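You operate a simulated robot arm through the tools that you are given. There is no shell and no other tool. Be economical: measure what you need, move in short steps, check, and stop when the job is done.

Carry out the task below with a simulated robot arm. There is one attempt and no reset: what you move stays moved.

JOB
Unplug the cold griddle and wipe the grease off its plate.
Fine: mains plug out first, then the control plug, both on the buffet; wipe after that; the cloth goes back. The dial stays off. What is to be rubbed or washed off counts as gone when no trace of it is left.

The check looks at the end state, three seconds after you hand in, the way a careful person would. Anything else that was tipped, shoved, dropped, spilled or broken makes it a failure. Flat cloth is picked up by pressing the open fingertips on it (5 to 10 N) and closing them slowly along it; thin cloth reads only 2 to 8 mm in the jaws.

ROBOT AND FRAMES
A 7-joint arm with a four-finger gripper on a trunk, on a base that drives. Base frame: it is fixed to the floor where the robot stands at the start and does not move with it; the origin is under the middle of the robot, x ahead of it, y to its left, z up; the surface under the hand at the start is at about z = 920. Readings come in mm, rad, newtons and seconds.
Its first joint turns from -1.204 to 3.002 rad. Places, roughly: blue-band plug (4x3x6 cm) [800, 0, 1000]; dial on the blue-band control plug [700, 0, 1000]. Payload 3.67 kg.
The tool frame sits at the grasp point between the pads (the TCP): z along the fingers, y along the line on which they close. The tips reach 28 mm beyond it. The gripper opens to 112 mm. The gripper's body begins 73 mm behind the TCP.
Orientation is told as [roll, pitch, yaw] about the base's x, y, z axes, in that order, counted from this pose: with the fingers straight down and closing along the base's y, the tool's x points along the base's -x, its y along +y and its z along -z.

CONTROLS
- The arm moves only by the tool step_arm. Its argument "commands" is a list of rows, each a list of 6 numbers: the shift along the tool's x, y, z in mm, then the turn, a rotation vector about the tool's x, y, z in rad. In form: [[tx, ty, tz, ax, ay, az], ...]. A call has 1 to 20 rows; each row shifts and turns the commanded pose from where the row before left it, along the tool's axes as they then stand. "gripper" is the opening in per cent of the stroke, from 0 (shut) to 100 (fully open), set as the call begins (left out, the last holds). Rows are played at 5 a second. More than 50 mm and 0.15 rad between two rows, or a gripper value outside its range, and nothing of the call is played. Where a pose cannot be reached the arm comes as near as it can. A force on the tool above 70 N (or 10 N above the force at the start of the call, whichever is more), or a blocked arm, ends the call early, and 0.2 s more pass. Each finger halts on what it meets, pressing with about 35 N; the grip force reading is that of the motor and also rises with nothing between the fingers. The clock runs only during rows and for 0.2 s after the last one: add rows that do not move to give the fingers time. The reply holds the time, the measured pose of the TCP, the force on the tool along the base axes, the opening and the grip force, in the units named above and with some noise, with the torque about the TCP (base axes, N m) and any sound that the robot's microphone picked up, and new pictures: "views" is both (left out), scene, wrist or none.
- Cameras (640 x 400 px; columns grow to the right, rows downward): "scene" is now at [139.6, -18.6, 1436.9]; the picture's right is [-0.20, -0.98, -0.00], its down [-0.41, 0.08, -0.91] and it looks along [0.89, -0.18, -0.41] (base axes); focal length 248 px, centre (320, 200). "wrist" rides on the gripper at [60, -18, -104] in the tool frame; the picture's right is [0.29, 0.96, 0.00], its down [-0.80, 0.24, -0.55] and it looks along [-0.53, 0.16, 0.83] (tool axes); focal length 234 px, centre (320, 200). There is no depth. A picture from a camera that has moved, and an enlarged one, comes with that camera's place and axes in the base frame and with its lens.
- move_column(by): slides the trunk up (or, below 0, down) by that many mm; the arm and the scene camera ride with it, the base frame stays. It gives what a move gives, with no picture.
- base_move(legs): drives the robot by 1 to 6 legs, each [ahead, turn to the left] in mm and rad, along the robot's own axes; the way and the turn of a leg run together, so that a leg with both is an arc; at most 1500 mm and 3.142 rad a leg. The arm and the cameras ride along, it lands a little off, and it stops where it bumps. It gives what a move gives, and a new picture of the scene camera.
- turn_head(pan, tilt): turns the head with the scene camera to pan (to the left, within 1.501 rad either way) and tilt (down, from -0.506 to 1.204), counted from straight ahead of the robot. It gives what a move gives, and a new picture of the scene camera.
- close_up(camera, box): a new picture of the part [left, top, right, bottom] of that camera's present view, enlarged. It takes no simulated time.
- close_job(): hands the job in; it is judged then, once.

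Go step by step. Nothing tells you exact positions but the pictures and the camera data: compare them with the known pose of the tool, close in by small moves and look again before you grip or let go. The budget is 120 turns and 260 pictures, counting those below and the enlarged ones. Unless the task says otherwise, let go and move clear before handing in, and close with one line.

The tools are called as a command line: name --pt "numbers of a row" for each row, then --argument value for the rest, lists and objects as JSON in quotes. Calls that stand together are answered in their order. step_arm: Moves the arm, as the interface text tells. Its arguments: {"type":"object","properties":{"commands":{"type":"array","items":{"type":"array","items":{"type":"number"}}},"gripper":{"type":"number"},"views":{"type":"string","enum":["both","scene","wrist","none"]}},"required":["commands"]} The other tools are called the same way: move_column (by) slides the trunk up or down; base_move (legs) drives the base; turn_head (pan, tilt) turns the head that bears the scene camera; close_up (camera, box) takes an enlarged picture of a part of a camera's view; close_job () hands the job in.

At the start:

```text
time: 0.0
ee_pos: [634.8, 47.0, 1263.7]
ee_rot: [-0.001, 0.003, 0.0]
contact_force: [0.1, 0.3, 0.6]
moment: [0.01, 0.0, -0.02]
width: 112.1
gripper_force: 0.0
trunk travel left (down, up): [-550.0, 290.0]
robot x, y, heading: [1.5, -0.2, -0.002]
head pan, tilt: [-0.201, 0.426]
```

scene: 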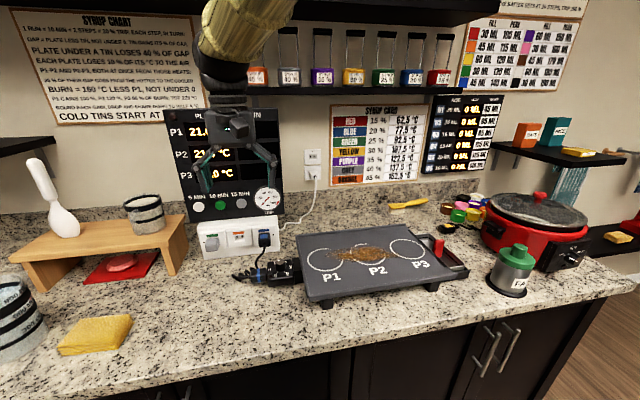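
wrist: 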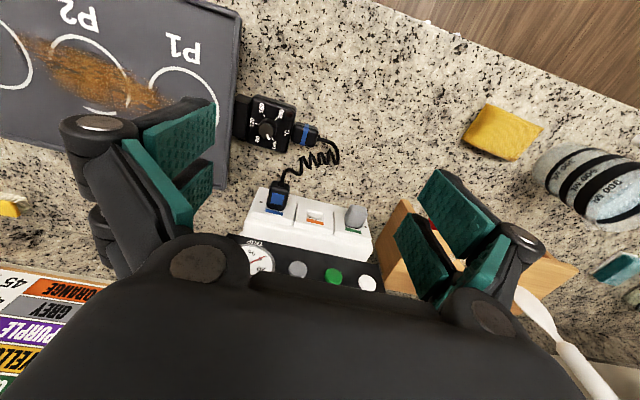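

I see the griddle with grease, the control plug with dial at its left side, a white socket strip with the blue-band mains plug, and a yellow cloth at the left front. I will look closer before moving.

close_up --camera "scene" --box '[180, 200, 340, 300]'

close_up --camera "wrist" --box '[200, 70, 400, 270]'

close_up --camera "scene" --box '[0, 150, 200, 400]'

close_up --camera "scene" --box '[280, 190, 480, 310]'

```text
4.00 times, centred on (260, 250) of scene
camera zoom: at [139.6, -18.6, 1436.9], right [-0.2, -0.98, 0.0], down [-0.41, 0.08, -0.91], along [0.89, -0.18, -0.41], focal length 990 px, centre (560, 0)
```

zoom: 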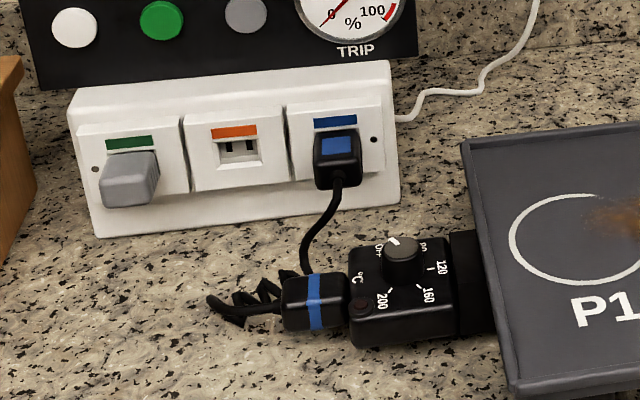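

```text
2.00 times, centred on (300, 170) of wrist
camera zoom: at [573.8, 28.3, 1367.1], right [-0.29, 0.96, 0.0], down [0.8, 0.24, 0.55], along [0.53, 0.16, -0.83], focal length 468 px, centre (360, 260)
```

zoom: 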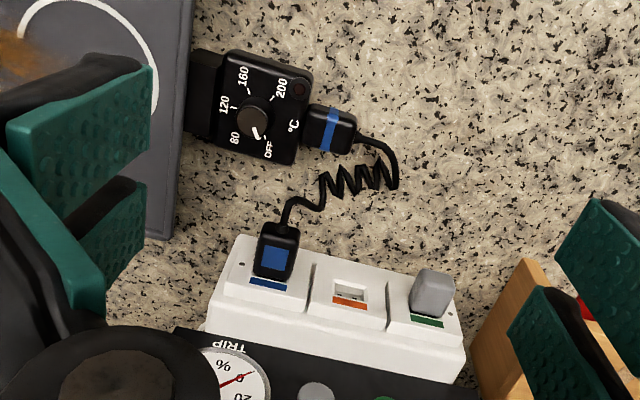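

```text
1.60 times, centred on (100, 275) of scene
camera zoom: at [139.6, -18.6, 1436.9], right [-0.2, -0.98, 0.0], down [-0.41, 0.08, -0.91], along [0.89, -0.18, -0.41], focal length 396 px, centre (672, 80)
```

zoom: 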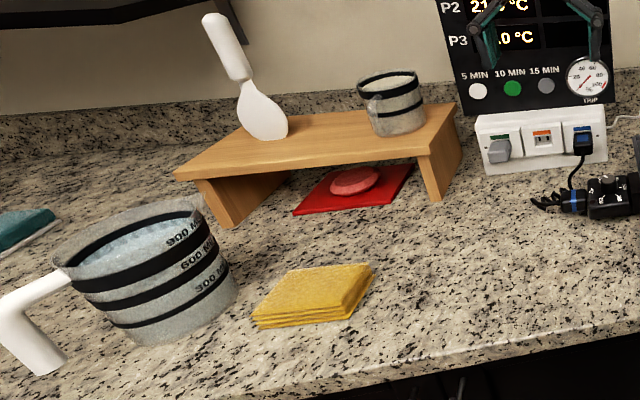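

```text
3.20 times, centred on (380, 250) of scene
camera zoom: at [139.6, -18.6, 1436.9], right [-0.2, -0.98, 0.0], down [-0.41, 0.08, -0.91], along [0.89, -0.18, -0.41], focal length 792 px, centre (128, 40)
```

zoom: 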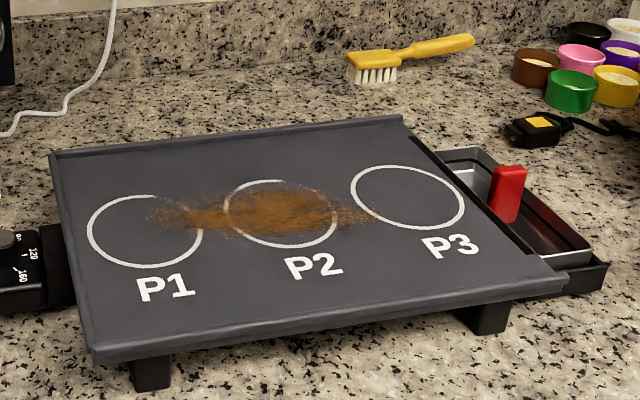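

The control plug is clear, and I want to see the rest of the surroundings (cloth choices on both sides). I'll turn the head left and right.

turn_head --pan 0.7 --tilt 0.6

turn_head --pan -0.9 --tilt 0.5

turn_head --pan 0.0 --tilt 0.7

```text
time: 1.2
ee_pos: [634.9, 46.8, 1262.1]
ee_rot: [0.0, 0.0, 0.0]
contact_force: [1.1, 0.3, -0.9]
moment: [0.01, -0.03, 0.0]
width: 112.0
gripper_force: 0.0
trunk travel left (down, up): [-550.0, 290.0]
robot x, y, heading: [0.9, 0.1, 0.004]
head pan, tilt: [0.7, 0.6]
camera scene: at [116.9, 56.7, 1421.1], right [0.64, -0.77, 0.0], down [-0.43, -0.36, -0.83], along [0.63, 0.53, -0.56], focal length 248 px, centre (320, 200)
```

scene: 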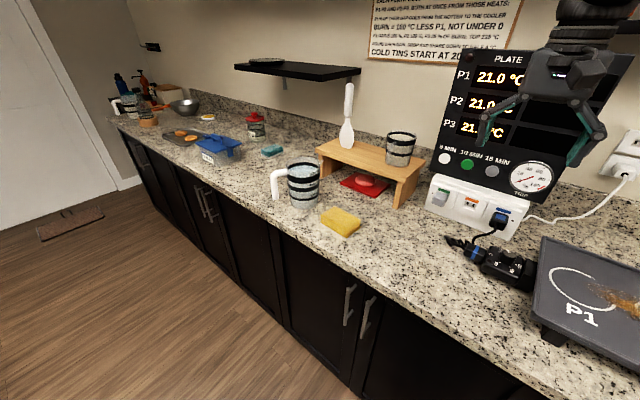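

```text
time: 2.9
ee_pos: [634.5, 46.4, 1264.1]
ee_rot: [-0.001, 0.0, 0.0]
contact_force: [-0.4, -0.2, 0.3]
moment: [-0.01, 0.01, 0.01]
width: 111.8
gripper_force: 0.1
trunk travel left (down, up): [-550.0, 290.0]
robot x, y, heading: [-1.9, 2.2, -0.007]
head pan, tilt: [-0.901, 0.499]
camera scene: at [105.8, -71.5, 1430.2], right [-0.78, -0.62, 0.0], down [-0.3, 0.38, -0.88], along [0.55, -0.69, -0.48], focal length 248 px, centre (320, 200)
```

scene: 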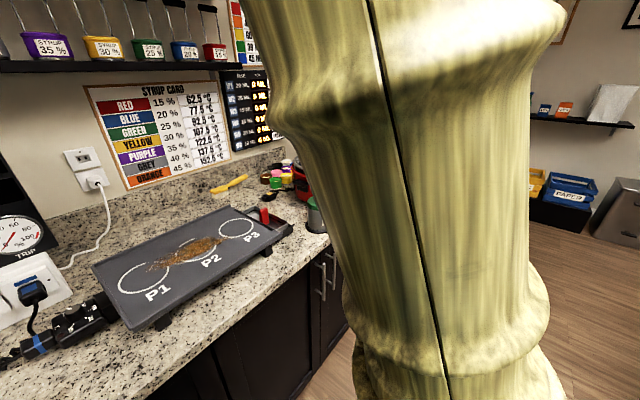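

```text
time: 4.1
ee_pos: [634.2, 46.0, 1264.1]
ee_rot: [0.001, 0.001, 0.0]
contact_force: [-0.6, -1.0, 0.1]
moment: [0.0, -0.01, 0.01]
width: 112.2
gripper_force: 0.2
trunk travel left (down, up): [-550.0, 290.0]
robot x, y, heading: [3.0, -2.3, 0.002]
head pan, tilt: [0.0, 0.7]
camera scene: at [134.1, -0.3, 1412.5], right [0.0, -1.0, 0.0], down [-0.64, 0.0, -0.77], along [0.77, 0.0, -0.64], focal length 248 px, centre (320, 200)
```

scene: 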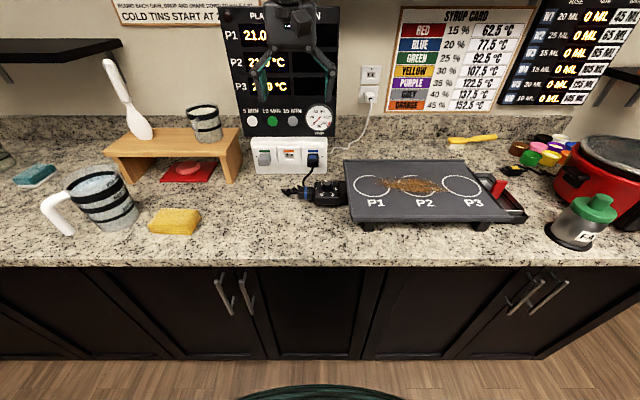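

The counter is the buffet; the yellow folded cloth lies near (614, 394), the mains plug near (828, 23, 997) on what looks like a sloped socket face. I'll bring the wrist camera nearer for a measure.

step_arm --pt "-30 -12 40 0 0 0" --pt "-30 -12 40 0 0 0" --pt "-25 -12 40 0 0 0" --pt "0 0 0 0 0 0" --gripper 60

close_up --camera "wrist" --box '[160, 50, 480, 250]'

close_up --camera "scene" --box '[230, 120, 370, 220]'

```text
refused: row 1 steps farther than a row can; nothing moved
```

```text
2.00 times, centred on (320, 150) of wrist
camera zoom: at [573.8, 28.3, 1367.1], right [-0.29, 0.96, 0.0], down [0.8, 0.24, 0.55], along [0.53, 0.16, -0.83], focal length 468 px, centre (320, 300)
```

zoom: 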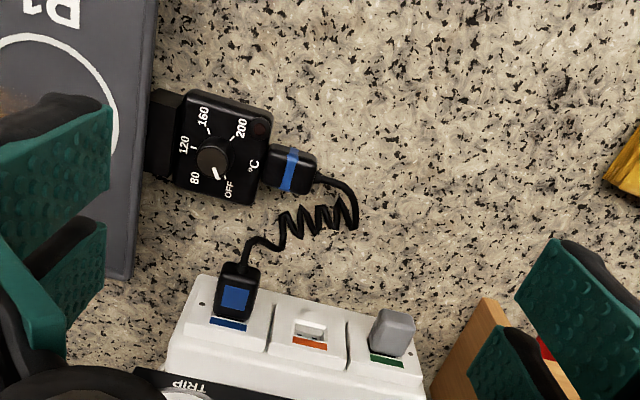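

```text
4.00 times, centred on (300, 170) of scene
camera zoom: at [134.1, -0.3, 1412.5], right [0.0, -1.0, 0.0], down [-0.64, 0.0, -0.77], along [0.77, 0.0, -0.64], focal length 990 px, centre (400, 320)
```

zoom: 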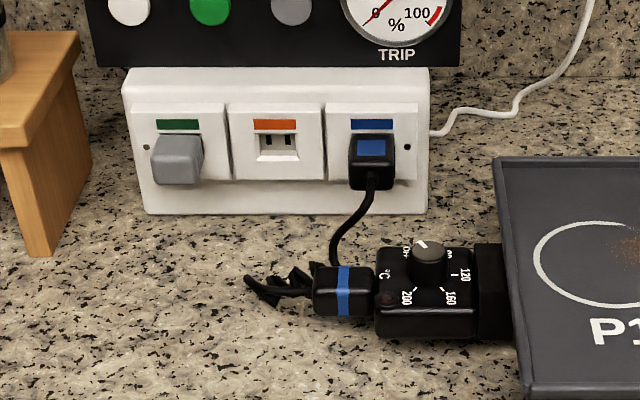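

The socket face is vertical near x≈870, with the plug sticking out about 45–60 mm toward me (40 wide, 30 high), its label on top. I move in closer for better measurements.

step_arm --pt "-25 -9 33 0 0 0" --pt "-25 -9 33 0 0 0" --pt "-25 -9 33 0 0 0" --pt "-10 0 35 0 0 0" --pt "0 0 0 0 0 0" --gripper 70 --views "none"

close_up --camera "wrist" --box '[80, 0, 560, 300]'

turn_head --pan 0.0 --tilt 0.0

```text
time: 5.3
ee_pos: [720.8, 18.8, 1130.1]
ee_rot: [0.0, 0.001, -0.001]
contact_force: [-0.5, -0.8, -0.5]
moment: [0.01, -0.02, 0.01]
width: 78.3
gripper_force: 0.0
trunk travel left (down, up): [-550.0, 290.0]
robot x, y, heading: [-0.0, -3.6, 0.004]
head pan, tilt: [0.0, 0.7]
```

```text
1.33 times, centred on (320, 150) of wrist
camera zoom: at [660.2, 0.7, 1233.4], right [-0.29, 0.96, 0.0], down [0.8, 0.24, 0.55], along [0.53, 0.16, -0.83], focal length 312 px, centre (320, 267)
```

zoom: 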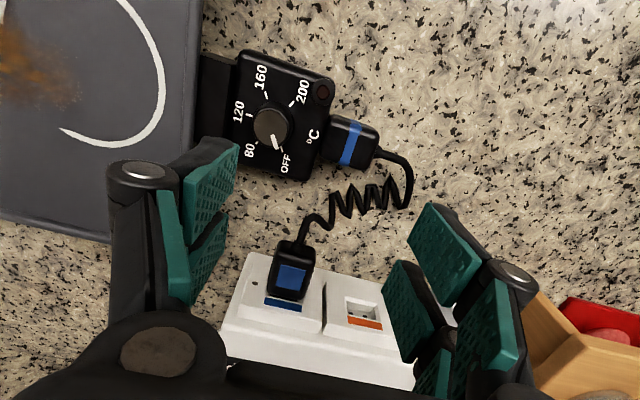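

```text
time: 6.3
ee_pos: [720.6, 18.9, 1129.9]
ee_rot: [-0.001, -0.001, -0.002]
contact_force: [-0.3, 0.1, -0.2]
moment: [0.0, -0.02, 0.01]
width: 78.6
gripper_force: 0.2
trunk travel left (down, up): [-550.0, 290.0]
robot x, y, heading: [1.0, 0.8, 0.002]
head pan, tilt: [0.0, 0.0]
camera scene: at [139.3, -0.2, 1476.2], right [0.0, -1.0, 0.0], down [0.0, 0.0, -1.0], along [1.0, 0.0, 0.0], focal length 248 px, centre (320, 200)
```

scene: 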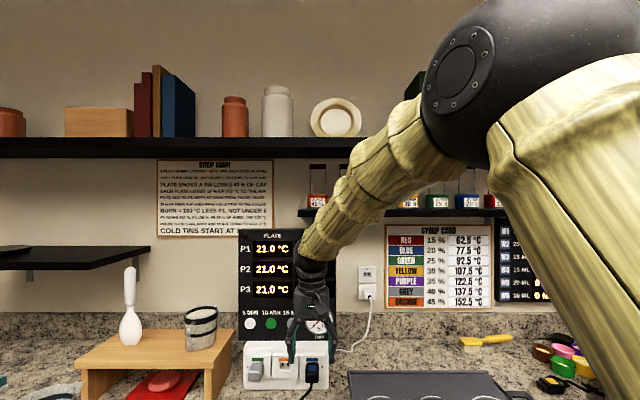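

The plug seems centred near (812, 21, 1005), top at about z=1020. I approach to just above it and look.

step_arm --pt "-30 1 20 0 0 0" --pt "-30 1 20 0 0 0" --pt "-30 0 20 0 0 0" --pt "0 0 0 0 0 0" --gripper 62 --views "wrist"

turn_head --pan 0.0 --tilt 0.55

close_up --camera "scene" --box '[240, 120, 400, 220]'

```text
time: 7.3
ee_pos: [809.2, 20.8, 1069.8]
ee_rot: [0.002, -0.001, -0.002]
contact_force: [-0.2, 0.4, -0.5]
moment: [0.0, -0.04, 0.01]
width: 69.4
gripper_force: 0.1
trunk travel left (down, up): [-550.0, 290.0]
robot x, y, heading: [-1.1, -1.7, 0.0]
head pan, tilt: [0.0, 0.0]
camera wrist: at [748.8, 2.5, 1174.6], right [-0.29, 0.96, 0.0], down [0.8, 0.24, 0.56], along [0.53, 0.16, -0.83], focal length 234 px, centre (320, 200)
```

wrist: 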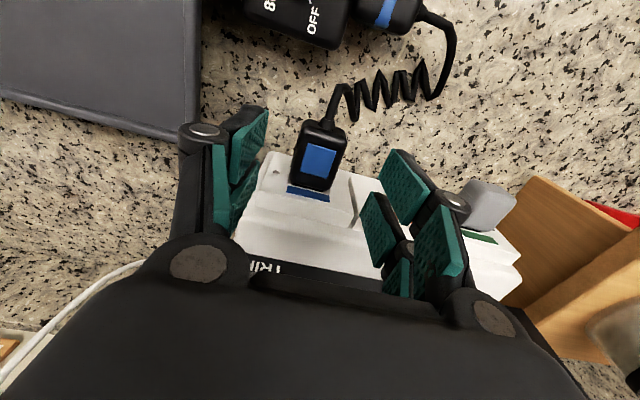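

```text
time: 8.3
ee_pos: [810.4, 20.8, 1068.7]
ee_rot: [0.0, 0.0, -0.001]
contact_force: [-0.6, -0.7, -0.8]
moment: [0.01, -0.02, 0.0]
width: 69.6
gripper_force: 0.1
trunk travel left (down, up): [-550.0, 290.0]
robot x, y, heading: [0.3, 4.7, -0.007]
head pan, tilt: [0.0, 0.55]
camera scene: at [139.3, -0.2, 1425.6], right [0.0, -1.0, 0.0], down [-0.52, 0.0, -0.85], along [0.85, 0.0, -0.52], focal length 248 px, centre (320, 200)
```

scene: 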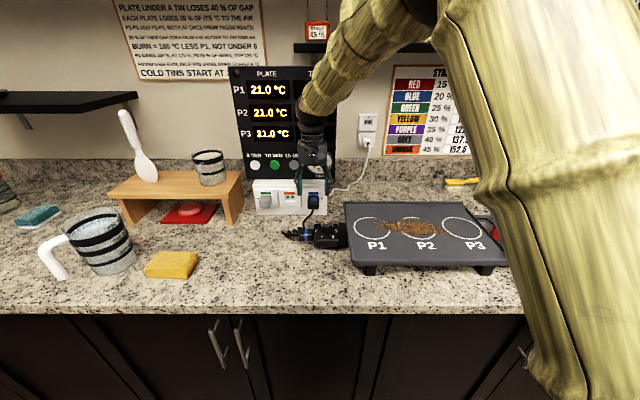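

```text
4.00 times, centred on (320, 170) of scene
camera zoom: at [139.3, -0.2, 1425.6], right [0.0, -1.0, 0.0], down [-0.52, 0.0, -0.85], along [0.85, 0.0, -0.52], focal length 990 px, centre (320, 320)
```

zoom: 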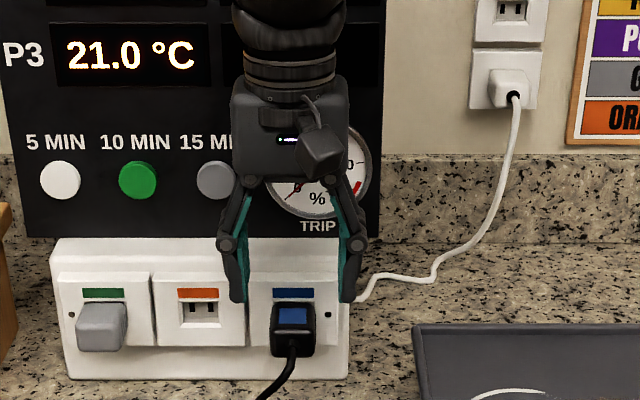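

The plug spans x≈790–840, centre y≈22, top z≈1016. I lower onto it with the fingers straddling it.

step_arm --pt "-3 1 22 0 0 0" --pt "0 0 22 0 0 0" --pt "0 0 20 0 0 0" --pt "0 0 0 0 0 0" --views "wrist"

close_up --camera "scene" --box '[240, 120, 400, 220]'

```text
time: 9.3
ee_pos: [812.9, 22.2, 1006.2]
ee_rot: [0.001, 0.0, 0.0]
contact_force: [-0.4, 0.4, 0.4]
moment: [-0.04, -0.03, 0.01]
width: 69.5
gripper_force: 0.1
trunk travel left (down, up): [-550.0, 290.0]
robot x, y, heading: [-0.0, 1.8, 0.0]
head pan, tilt: [0.0, 0.55]
camera wrist: at [752.0, 4.2, 1110.0], right [-0.29, 0.96, 0.0], down [0.8, 0.24, 0.55], along [0.53, 0.16, -0.83], focal length 234 px, centre (320, 200)
```

wrist: 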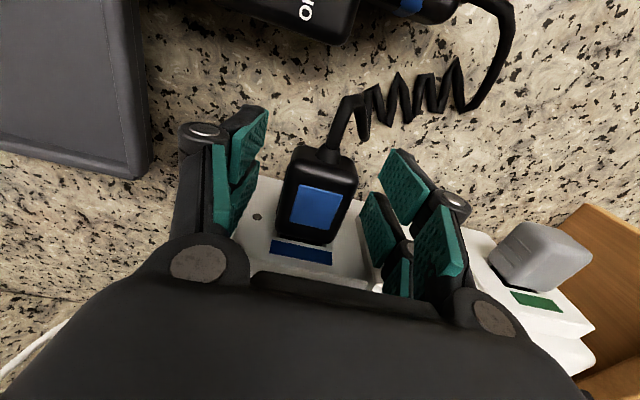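

```text
4.00 times, centred on (320, 170) of scene
camera zoom: at [138.6, -0.3, 1425.7], right [0.0, -1.0, 0.0], down [-0.52, 0.0, -0.85], along [0.85, 0.0, -0.52], focal length 990 px, centre (320, 320)
```

zoom: 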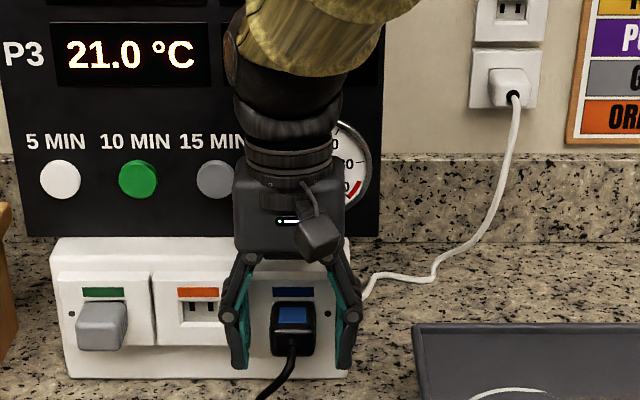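

The fingers straddle the plug well. I close on it.

step_arm --pt "0 0 2 0 0 0" --pt "0 0 0 0 0 0" --pt "0 0 0 0 0 0" --pt "0 0 0 0 0 0" --gripper 15 --views "wrist"

```text
time: 10.3
ee_pos: [814.4, 22.7, 1003.8]
ee_rot: [0.0, 0.0, -0.001]
contact_force: [2.2, -3.7, 2.9]
moment: [-0.05, -0.02, -0.05]
width: 34.5
gripper_force: 34.6
trunk travel left (down, up): [-550.0, 290.0]
robot x, y, heading: [3.1, 1.8, -0.0]
head pan, tilt: [0.0, 0.55]
camera wrist: at [752.3, 3.8, 1107.6], right [-0.29, 0.96, 0.0], down [0.8, 0.24, 0.55], along [0.53, 0.16, -0.83], focal length 234 px, centre (320, 200)
```

wrist: 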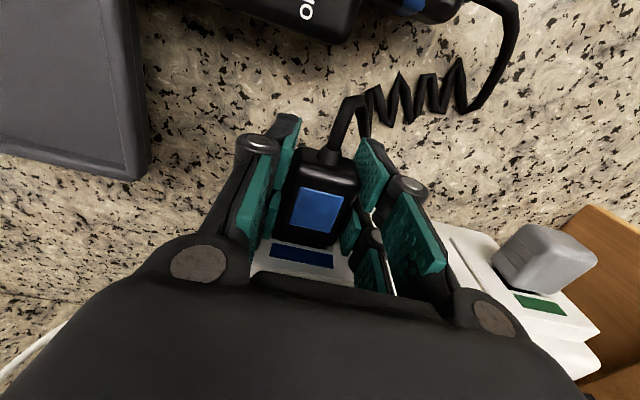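

Gripped at 34.5 mm wide. Now I pull straight out toward −x in small steps.

step_arm --pt "5 0 0 0 0 0" --pt "5 0 0 0 0 0" --pt "5 0 0 0 0 0" --pt "5 0 0 0 0 0" --pt "5 0 0 0 0 0" --pt "5 0 0 0 0 0" --pt "0 0 0 0 0 0" --gripper 0 --views "wrist"

close_up --camera "scene" --box '[240, 140, 400, 260]'

```text
time: 11.9
ee_pos: [783.0, 22.9, 1003.3]
ee_rot: [0.001, 0.001, -0.001]
contact_force: [0.1, -0.4, 0.5]
moment: [-0.01, 0.0, 0.0]
width: 34.6
gripper_force: 35.0
trunk travel left (down, up): [-550.0, 290.0]
robot x, y, heading: [-1.6, 0.4, 0.003]
head pan, tilt: [0.0, 0.55]
camera wrist: at [721.4, 4.4, 1106.7], right [-0.29, 0.96, 0.0], down [0.8, 0.24, 0.55], along [0.53, 0.16, -0.83], focal length 234 px, centre (320, 200)
```

wrist: 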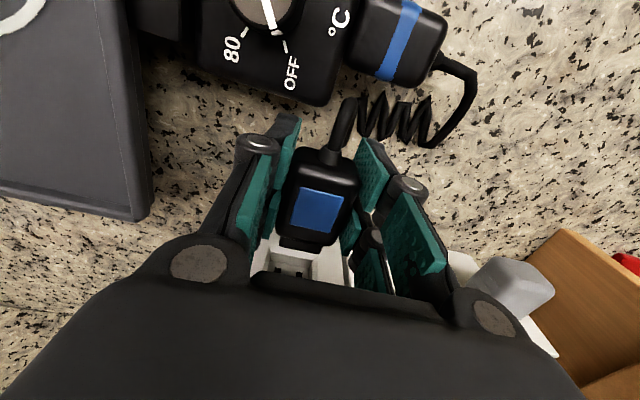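

```text
3.33 times, centred on (320, 200) of scene
camera zoom: at [139.3, -0.2, 1425.6], right [0.0, -1.0, 0.0], down [-0.52, 0.0, -0.85], along [0.85, 0.0, -0.52], focal length 825 px, centre (320, 200)
```

zoom: 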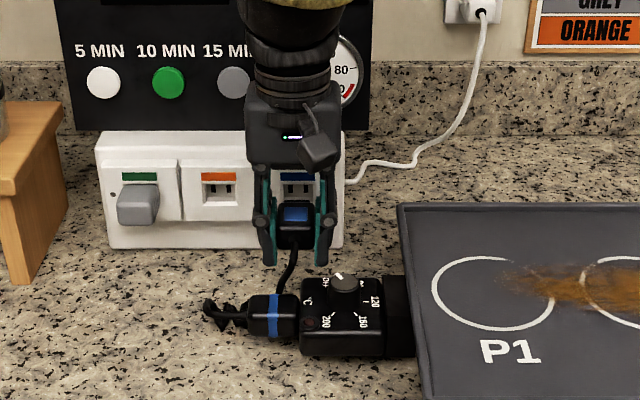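

The mains plug is out (pins visible). I carry it left to about (785, 135) on the clear counter, staying above the coil, then lower.

step_arm --pt "3 30 0 0 0 0" --pt "0 30 0 0 0 0" --pt "-5 30 0 0 0 0" --pt "0 25 0 0 0 0" --pt "0 0 15 0 0 0" --pt "0 0 15 0 0 0" --pt "0 0 10 0 0 0" --pt "0 0 0 0 0 0" --views "both"

close_up --camera "scene" --box '[200, 160, 360, 260]'

```text
time: 13.7
ee_pos: [794.0, 122.1, 976.3]
ee_rot: [0.043, 0.002, -0.03]
contact_force: [0.4, 1.0, -0.2]
moment: [0.02, -0.02, 0.0]
width: 34.5
gripper_force: 35.4
trunk travel left (down, up): [-550.0, 290.0]
robot x, y, heading: [0.3, -0.6, -0.004]
head pan, tilt: [0.0, 0.55]
camera scene: at [139.0, -0.1, 1425.6], right [0.0, -1.0, 0.0], down [-0.52, 0.0, -0.85], along [0.85, 0.0, -0.52], focal length 248 px, centre (320, 200)
camera wrist: at [733.3, 100.7, 1080.2], right [-0.26, 0.96, 0.04], down [0.8, 0.19, 0.56], along [0.53, 0.18, -0.83], focal length 234 px, centre (320, 200)
```

scene: 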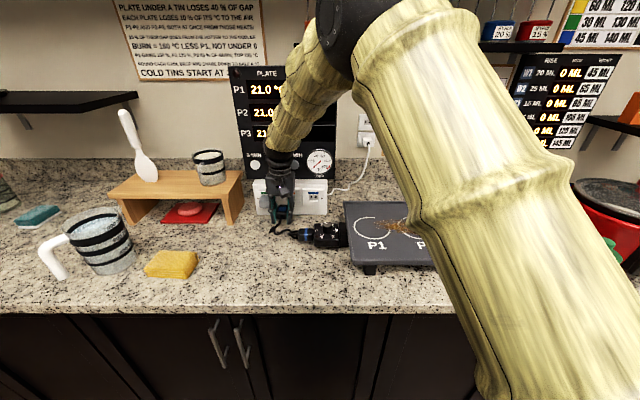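
wrist: 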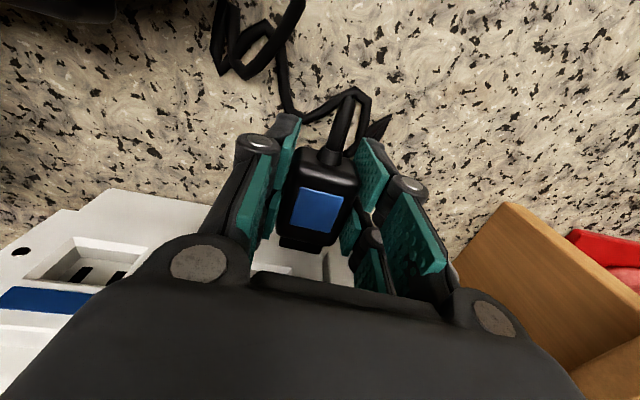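

```text
4.00 times, centred on (280, 210) of scene
camera zoom: at [139.0, -0.1, 1425.6], right [0.0, -1.0, 0.0], down [-0.52, 0.0, -0.85], along [0.85, 0.0, -0.52], focal length 990 px, centre (480, 160)
```

zoom: 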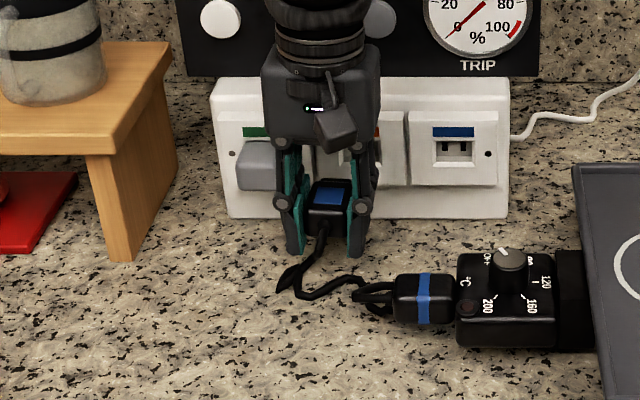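

The pose lags a bit behind the command (y 122, slight roll). I add a rest row to see if it settles.

step_arm --pt "0 0 0 0 0 0" --pt "0 0 0 0 0 0" --pt "0 0 0 0 0 0" --views "wrist"

```text
time: 14.5
ee_pos: [795.1, 118.1, 973.9]
ee_rot: [0.04, 0.005, -0.031]
contact_force: [-0.2, -0.3, -0.4]
moment: [-0.03, 0.0, -0.03]
width: 34.3
gripper_force: 35.6
trunk travel left (down, up): [-550.0, 290.0]
robot x, y, heading: [-3.1, 1.3, -0.001]
head pan, tilt: [0.0, 0.55]
camera wrist: at [734.2, 99.0, 1077.7], right [-0.26, 0.97, 0.04], down [0.81, 0.19, 0.56], along [0.53, 0.17, -0.83], focal length 234 px, centre (320, 200)
```

wrist: 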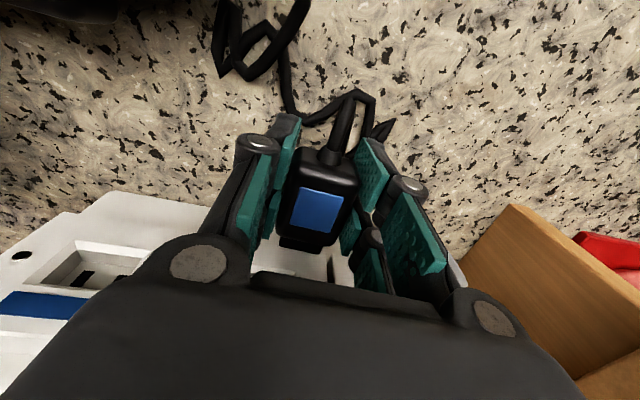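

It stopped short of the commanded pose with no contact, probably a joint limit; it's also close to the grey plug. I back off toward −x and see.

step_arm --pt "15 0 0 0 0 0" --pt "15 0 0 0 0 0" --pt "0 0 0 0 0 0" --pt "0 0 0 0 0 0" --views "none"

close_up --camera "scene" --box '[200, 160, 360, 260]'

```text
time: 15.5
ee_pos: [761.8, 113.4, 949.3]
ee_rot: [0.034, 0.041, -0.042]
contact_force: [17.0, -0.9, 33.1]
moment: [-0.8, -1.27, 0.36]
width: 34.4
gripper_force: 35.0
trunk travel left (down, up): [-550.0, 290.0]
robot x, y, heading: [1.5, 3.1, 0.003]
head pan, tilt: [0.0, 0.55]
```

```text
4.00 times, centred on (280, 210) of scene
camera zoom: at [137.5, -0.7, 1425.7], right [0.0, -1.0, 0.0], down [-0.52, 0.0, -0.85], along [0.85, 0.0, -0.52], focal length 990 px, centre (480, 160)
```

zoom: 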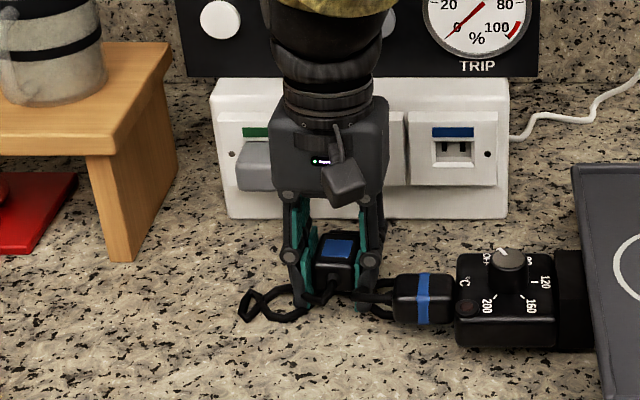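

The tips now touch the counter (33 N). I ease up a few mm and check the reading.

step_arm --pt "0 0 -6 0 0 0" --pt "0 0 0 0 0 0" --pt "0 0 0 0 0 0" --views "wrist"

```text
time: 16.5
ee_pos: [762.1, 113.4, 951.0]
ee_rot: [0.04, 0.048, -0.041]
contact_force: [0.0, 0.0, -0.2]
moment: [0.02, 0.02, 0.03]
width: 35.0
gripper_force: 34.8
trunk travel left (down, up): [-550.0, 290.0]
robot x, y, heading: [1.2, 0.3, -0.0]
head pan, tilt: [0.0, 0.55]
stopped in row 3: the arm was blocked; the commanded pose is now the measured one
camera wrist: at [704.7, 94.3, 1056.9], right [-0.25, 0.97, 0.05], down [0.83, 0.18, 0.52], along [0.5, 0.17, -0.85], focal length 234 px, centre (320, 200)
```

wrist: 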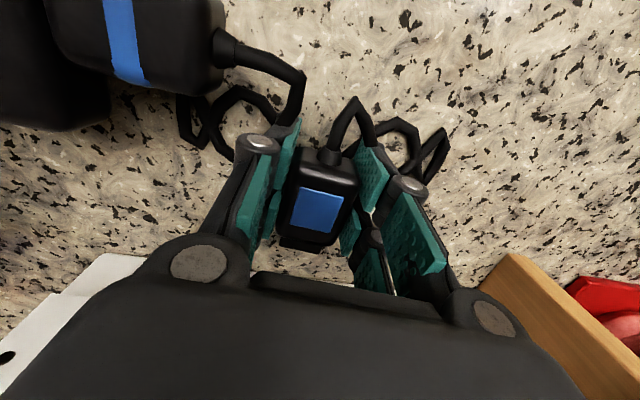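

I'd like the plug a little farther from the control plug; I lift slightly, shift +x by 25 mm and lower again.

step_arm --pt "0 0 -8 0 0 0" --pt "-13 0 0 0 0 0" --pt "-12 0 0 0 0 0" --pt "0 0 0 0 0 0" --pt "0 0 4 0 0 0" --pt "0 0 0 0 0 0" --views "wrist"

close_up --camera "scene" --box '[200, 160, 360, 260]'

```text
time: 17.9
ee_pos: [786.2, 115.3, 952.1]
ee_rot: [0.036, 0.047, -0.037]
contact_force: [-0.2, 0.5, -0.5]
moment: [0.02, -0.02, -0.04]
width: 34.5
gripper_force: 35.3
trunk travel left (down, up): [-550.0, 290.0]
robot x, y, heading: [1.6, 2.6, 0.0]
head pan, tilt: [0.0, 0.55]
camera wrist: at [728.7, 95.8, 1059.7], right [-0.25, 0.97, 0.05], down [0.83, 0.19, 0.52], along [0.5, 0.17, -0.85], focal length 234 px, centre (320, 200)
```

wrist: 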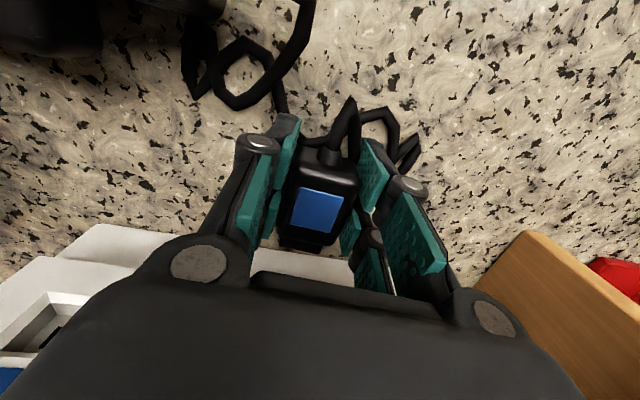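

```text
4.00 times, centred on (280, 210) of scene
camera zoom: at [138.8, -0.2, 1425.6], right [0.0, -1.0, 0.0], down [-0.52, 0.0, -0.85], along [0.85, 0.0, -0.52], focal length 990 px, centre (480, 160)
```

zoom: 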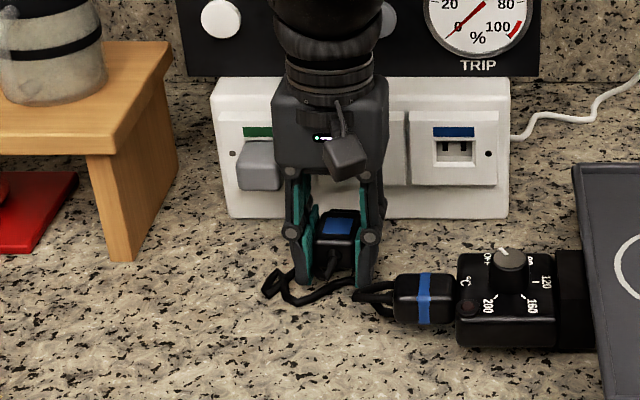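

Good spot at (786, 115). I release here, gently, then rise.

step_arm --pt "0 0 2 0 0 0" --pt "0 0 0 0 0 0" --pt "0 0 0 0 0 0" --gripper 50 --views "wrist"

step_arm --pt "0 0 -20 0 0 0" --pt "0 0 -30 0 0 0" --pt "0 0 -40 0 0 0" --pt "0 0 -40 0 0 0" --pt "0 0 0 0 0 0" --views "wrist"

close_up --camera "scene" --box '[200, 160, 360, 260]'

```text
time: 18.7
ee_pos: [784.9, 116.7, 952.5]
ee_rot: [0.035, 0.046, -0.037]
contact_force: [-1.3, 0.9, 0.4]
moment: [-0.01, 0.01, 0.0]
width: 56.0
gripper_force: 0.0
trunk travel left (down, up): [-550.0, 290.0]
robot x, y, heading: [0.7, 2.4, -0.001]
head pan, tilt: [0.0, 0.55]
camera wrist: at [728.7, 95.9, 1057.6], right [-0.25, 0.97, 0.05], down [0.83, 0.19, 0.52], along [0.5, 0.17, -0.85], focal length 234 px, centre (320, 200)
```

wrist: 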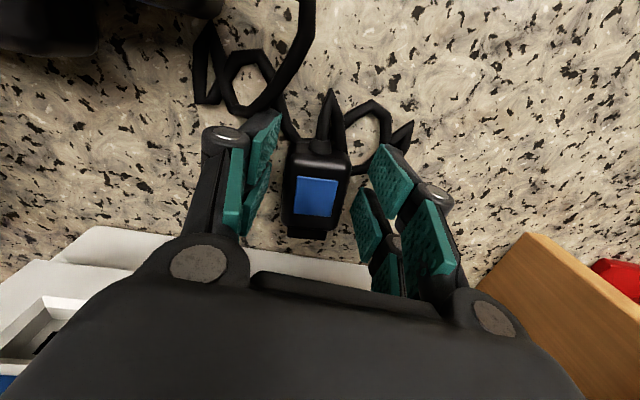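

```text
time: 19.9
ee_pos: [792.8, 110.7, 1082.1]
ee_rot: [0.035, 0.047, -0.037]
contact_force: [0.9, -0.8, -0.6]
moment: [-0.04, 0.06, -0.04]
width: 56.1
gripper_force: 0.0
trunk travel left (down, up): [-550.0, 290.0]
robot x, y, heading: [-1.2, -0.7, 0.002]
head pan, tilt: [0.0, 0.55]
camera wrist: at [735.7, 90.9, 1187.6], right [-0.25, 0.97, 0.05], down [0.83, 0.19, 0.52], along [0.5, 0.17, -0.85], focal length 234 px, centre (320, 200)
```

wrist: 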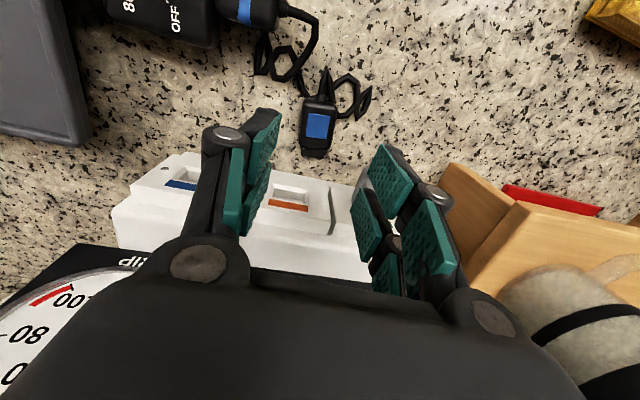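

```text
4.00 times, centred on (280, 210) of scene
camera zoom: at [139.5, 0.1, 1425.5], right [0.0, -1.0, 0.0], down [-0.52, 0.0, -0.85], along [0.85, 0.0, -0.52], focal length 990 px, centre (480, 160)
```

zoom: 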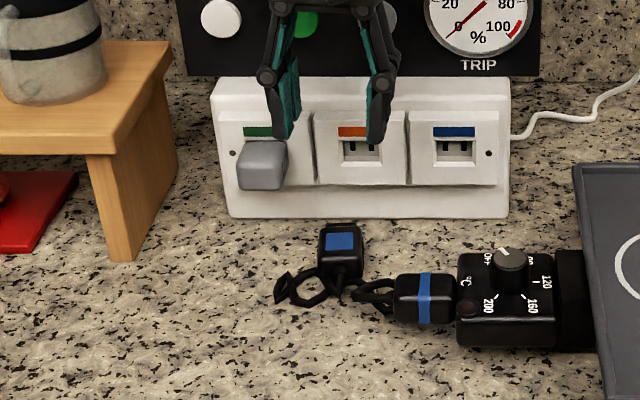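

The mains plug lies on the counter. The control box spans x≈670–745, y≈−51..16, z≈945–975 with the knob on top; I'll go above it and turn the gripper 90° so the fingers close along x.

step_arm --pt "20 -30 -20 0 0 0" --pt "20 -30 -20 0 0 0" --pt "20 -30 0 0 0 0" --pt "25 -38 0 0 0 0" --pt "0 0 0 0 0 0.145" --pt "0 0 0 0 0 0.145" --pt "0 0 0 0 0 0.145" --pt "0 0 0 0 0 0.145" --pt "0 0 0 0 0 0.145" --pt "0 0 0 0 0 0.145" --pt "0 0 0 0 0 0" --gripper 90 --views "wrist"

```text
time: 22.3
ee_pos: [702.8, -15.7, 1121.1]
ee_rot: [-0.013, 0.058, -0.911]
contact_force: [-0.4, -0.7, -0.4]
moment: [0.02, 0.01, 0.0]
width: 100.8
gripper_force: 0.0
trunk travel left (down, up): [-550.0, 290.0]
robot x, y, heading: [-1.5, -1.5, -0.003]
head pan, tilt: [0.0, 0.55]
camera wrist: at [656.0, 16.8, 1228.2], right [0.58, 0.82, 0.0], down [0.7, -0.5, 0.5], along [0.41, -0.29, -0.86], focal length 234 px, centre (320, 200)
```

wrist: 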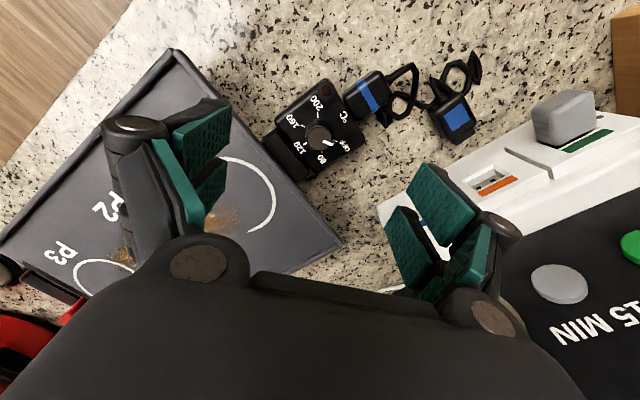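

The turn works in this direction; I continue to 90°.

step_arm --pt "0 0 0 0 0 0.145" --pt "0 0 0 0 0 0.145" --pt "0 0 0 0 0 0.145" --pt "0 0 0 0 0 0.145" --pt "0 0 0 0 0 0.08" --pt "0 0 0 0 0 0" --views "wrist"

```text
time: 23.9
ee_pos: [708.7, -37.3, 1153.3]
ee_rot: [-0.029, 0.138, -1.598]
contact_force: [-0.5, 0.1, 0.5]
moment: [0.02, -0.02, 0.02]
width: 100.8
gripper_force: 0.0
trunk travel left (down, up): [-550.0, 290.0]
robot x, y, heading: [-0.9, -4.1, -0.002]
head pan, tilt: [0.0, 0.55]
stopped in row 6: the arm was blocked; the commanded pose is now the measured one
camera wrist: at [693.3, 7.6, 1263.8], right [0.96, 0.26, 0.01], down [0.23, -0.87, 0.43], along [0.12, -0.41, -0.9], focal length 234 px, centre (320, 200)
```

wrist: 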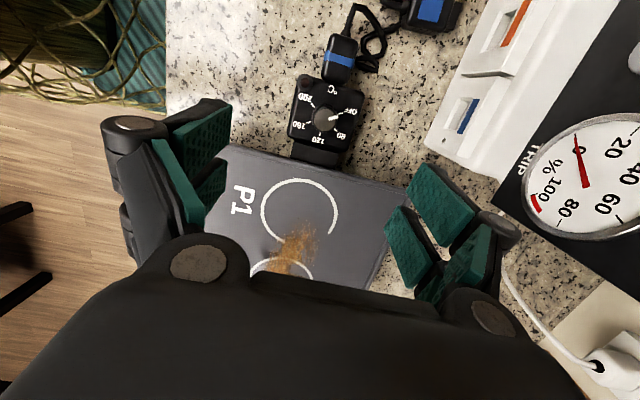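

The wrist hits a limit in that direction. I'll level the hand and turn the other way to try yaw +90° instead.

step_arm --pt "0 0 0 0 0 -0.149" --pt "0 0 0 0 0 -0.149" --pt "0 0 0 0 0 -0.149" --pt "0 0 0 0 0 -0.149" --pt "0 0 0 0 0 -0.149" --pt "0 0 0 0 0 -0.149" --pt "0 0 0 0 0 -0.149" --pt "0 0 0 0 0 -0.149" --pt "0 0 0 0 0 -0.149" --pt "0 0 0 0 0 -0.149" --pt "0 0 0 0 0 -0.108" --pt "0 0 0 0 0 0" --views "none"

```text
time: 26.5
ee_pos: [707.9, -37.1, 1151.9]
ee_rot: [0.134, 0.026, 0.006]
contact_force: [-0.6, 0.3, 0.2]
moment: [-0.02, -0.02, 0.03]
width: 100.8
gripper_force: 0.1
trunk travel left (down, up): [-550.0, 290.0]
robot x, y, heading: [0.5, -0.4, -0.001]
head pan, tilt: [0.0, 0.55]
```

step_arm --pt "0 0 0 0.134 -0.026 0" --pt "0 0 0 0 0 -0.149" --pt "0 0 0 0 0 -0.149" --pt "0 0 0 0 0 -0.149" --pt "0 0 0 0 0 -0.149" --pt "0 0 0 0 0 -0.149" --pt "0 0 0 0 0 -0.149" --pt "0 0 0 0 0 -0.149" --pt "0 0 0 0 0 -0.149" --pt "0 0 0 0 0 -0.149" --pt "0 0 0 0 0 -0.149" --pt "0 0 0 0 0 -0.08" --pt "0 0 0 0 0 0" --views "wrist"

```text
time: 29.3
ee_pos: [708.0, -36.3, 1151.5]
ee_rot: [0.001, 0.001, 1.575]
contact_force: [-0.7, 0.5, 0.0]
moment: [-0.03, 0.0, 0.04]
width: 100.9
gripper_force: 0.2
trunk travel left (down, up): [-550.0, 290.0]
robot x, y, heading: [3.0, 1.1, -0.003]
head pan, tilt: [0.0, 0.55]
camera wrist: at [725.0, -96.2, 1254.7], right [-0.96, -0.29, 0.0], down [-0.24, 0.8, 0.55], along [-0.16, 0.53, -0.83], focal length 234 px, centre (320, 200)
```

wrist: 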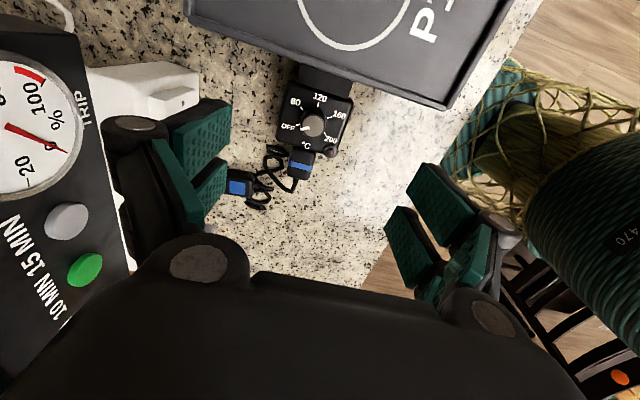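

Yaw +90° is reached exactly. Now a close-up to measure the control box.

close_up --camera "wrist" --box '[220, 40, 420, 220]'

close_up --camera "scene" --box '[260, 190, 400, 280]'

```text
2.22 times, centred on (320, 130) of wrist
camera zoom: at [725.0, -96.2, 1254.7], right [-0.96, -0.29, 0.0], down [-0.24, 0.8, 0.55], along [-0.16, 0.53, -0.83], focal length 520 px, centre (320, 356)
```

zoom: 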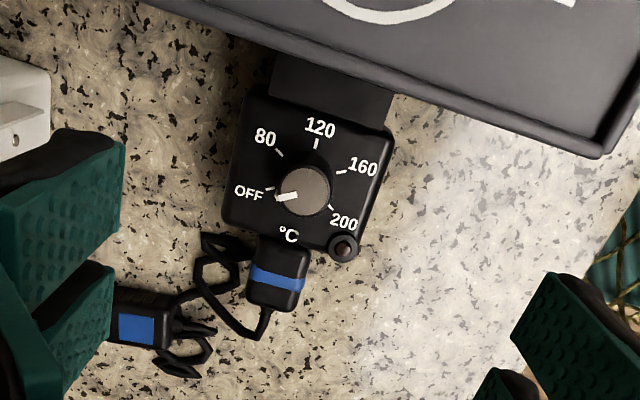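

```text
4.44 times, centred on (330, 235) of scene
camera zoom: at [138.9, -0.3, 1425.6], right [0.0, -1.0, 0.0], down [-0.52, 0.0, -0.85], along [0.85, 0.0, -0.52], focal length 1100 px, centre (276, 44)
```

zoom: 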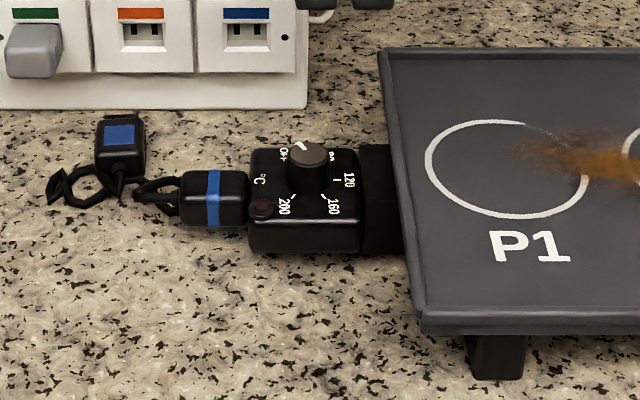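

Box measured: x≈672–750, y≈−56..12. I descend over its centre, stopping with the tips just above the box to check alignment.

step_arm --pt "-9 -2 45 0 0 0" --pt "-9 -1 45 0 0 0" --pt "0 0 45 0 0 0" --pt "0 0 10 0 0 0" --pt "0 0 0 0 0 0" --gripper 100 --views "wrist"

close_up --camera "scene" --box '[260, 190, 400, 280]'

```text
time: 30.5
ee_pos: [710.2, -18.5, 1006.3]
ee_rot: [0.0, 0.0, 1.575]
contact_force: [0.2, 0.0, 0.3]
moment: [0.01, -0.01, -0.01]
width: 112.1
gripper_force: 0.1
trunk travel left (down, up): [-550.0, 290.0]
robot x, y, heading: [-0.1, 0.3, -0.004]
head pan, tilt: [0.0, 0.55]
camera wrist: at [728.4, -78.2, 1109.6], right [-0.96, -0.29, 0.0], down [-0.24, 0.8, 0.55], along [-0.16, 0.53, -0.83], focal length 234 px, centre (320, 200)
```

wrist: 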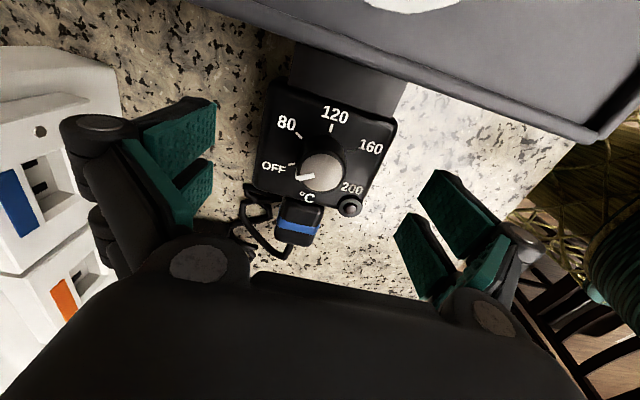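

```text
4.44 times, centred on (330, 235) of scene
camera zoom: at [139.3, -0.3, 1425.5], right [0.0, -1.0, 0.0], down [-0.52, 0.0, -0.85], along [0.85, 0.0, -0.52], focal length 1100 px, centre (276, 44)
```

zoom: 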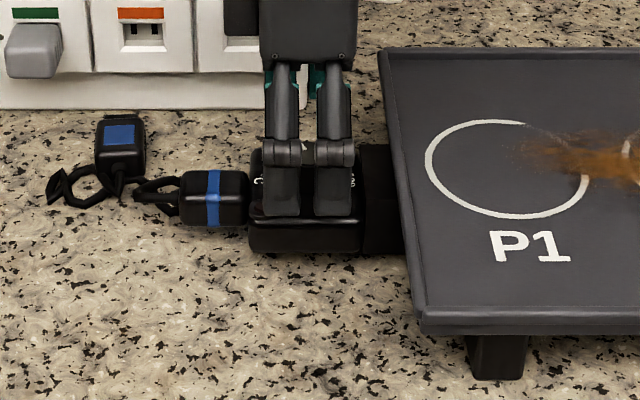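

Well aligned on both sides. I descend to z≈960 and grip.

step_arm --pt "0 0 23 0 0 0" --pt "0 0 22 0 0 0" --pt "0 0 0 0 0 0" --views "wrist"

step_arm --pt "0 0 0 0 0 0" --pt "0 0 0 0 0 0" --pt "0 0 0 0 0 0" --gripper 55 --views "wrist"

```text
time: 31.3
ee_pos: [710.5, -18.0, 962.5]
ee_rot: [0.0, -0.001, 1.575]
contact_force: [0.5, 0.0, 0.0]
moment: [0.0, -0.02, 0.03]
width: 112.1
gripper_force: 0.1
trunk travel left (down, up): [-550.0, 290.0]
robot x, y, heading: [4.2, 0.3, -0.0]
head pan, tilt: [0.0, 0.55]
camera wrist: at [727.9, -78.0, 1064.8], right [-0.96, -0.29, 0.0], down [-0.24, 0.8, 0.55], along [-0.16, 0.53, -0.83], focal length 234 px, centre (320, 200)
```

wrist: 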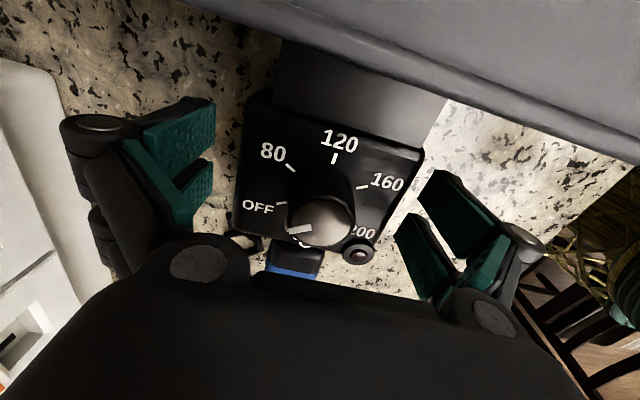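

```text
time: 32.1
ee_pos: [710.6, -18.1, 961.0]
ee_rot: [0.001, 0.0, 1.572]
contact_force: [2.9, 0.8, 4.0]
moment: [-0.08, 0.08, -0.48]
width: 81.9
gripper_force: 34.6
trunk travel left (down, up): [-550.0, 290.0]
robot x, y, heading: [-1.9, 6.0, -0.001]
head pan, tilt: [0.0, 0.55]
camera wrist: at [728.3, -77.8, 1065.1], right [-0.96, -0.29, 0.0], down [-0.24, 0.8, 0.55], along [-0.16, 0.53, -0.83], focal length 234 px, centre (320, 200)
```

wrist: 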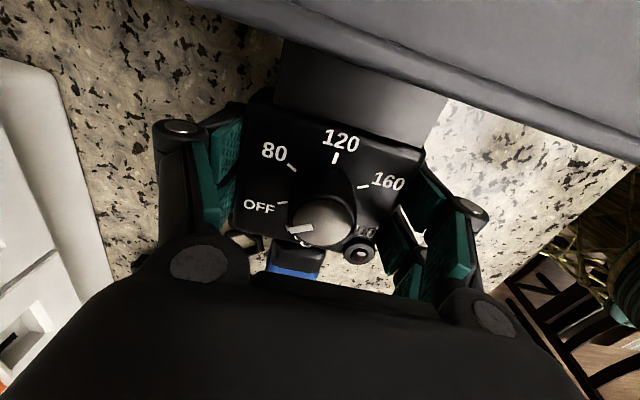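

Gripped at 82 mm. I pull straight along +y in small steps.

step_arm --pt "-4 0 0 0 0 0" --pt "-4 0 0 0 0 0" --pt "-4 0 0 0 0 0" --pt "-4 0 0 0 0 0" --pt "-4 0 0 0 0 0" --pt "-4 0 0 0 0 0" --pt "-4 0 0 0 0 0" --pt "0 0 0 0 0 0" --gripper 40 --views "wrist"

close_up --camera "scene" --box '[240, 170, 400, 280]'

```text
time: 33.9
ee_pos: [711.0, 9.6, 961.7]
ee_rot: [0.0, 0.0, 1.574]
contact_force: [1.3, -0.3, -0.7]
moment: [0.02, 0.0, -0.03]
width: 82.0
gripper_force: 34.4
trunk travel left (down, up): [-550.0, 290.0]
robot x, y, heading: [-0.3, -0.5, -0.004]
head pan, tilt: [0.0, 0.55]
camera wrist: at [728.2, -50.3, 1064.6], right [-0.96, -0.29, 0.0], down [-0.24, 0.8, 0.55], along [-0.16, 0.53, -0.83], focal length 234 px, centre (320, 200)
```

wrist: 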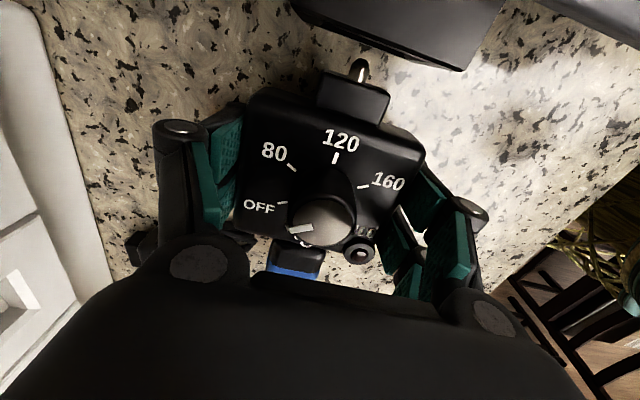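

```text
3.64 times, centred on (320, 225) of scene
camera zoom: at [139.1, -0.4, 1425.6], right [0.0, -1.0, 0.0], down [-0.52, 0.0, -0.85], along [0.85, 0.0, -0.52], focal length 900 px, centre (320, 109)
```

zoom: 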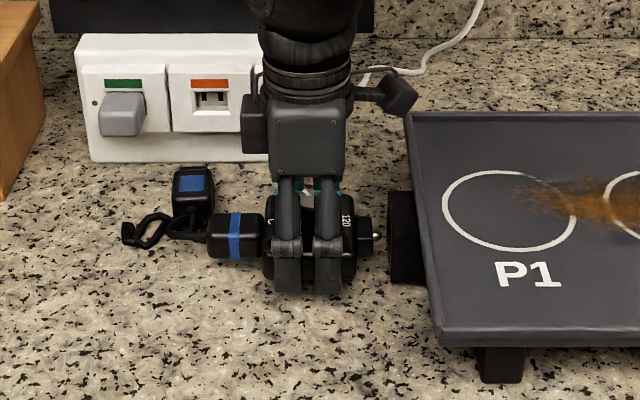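

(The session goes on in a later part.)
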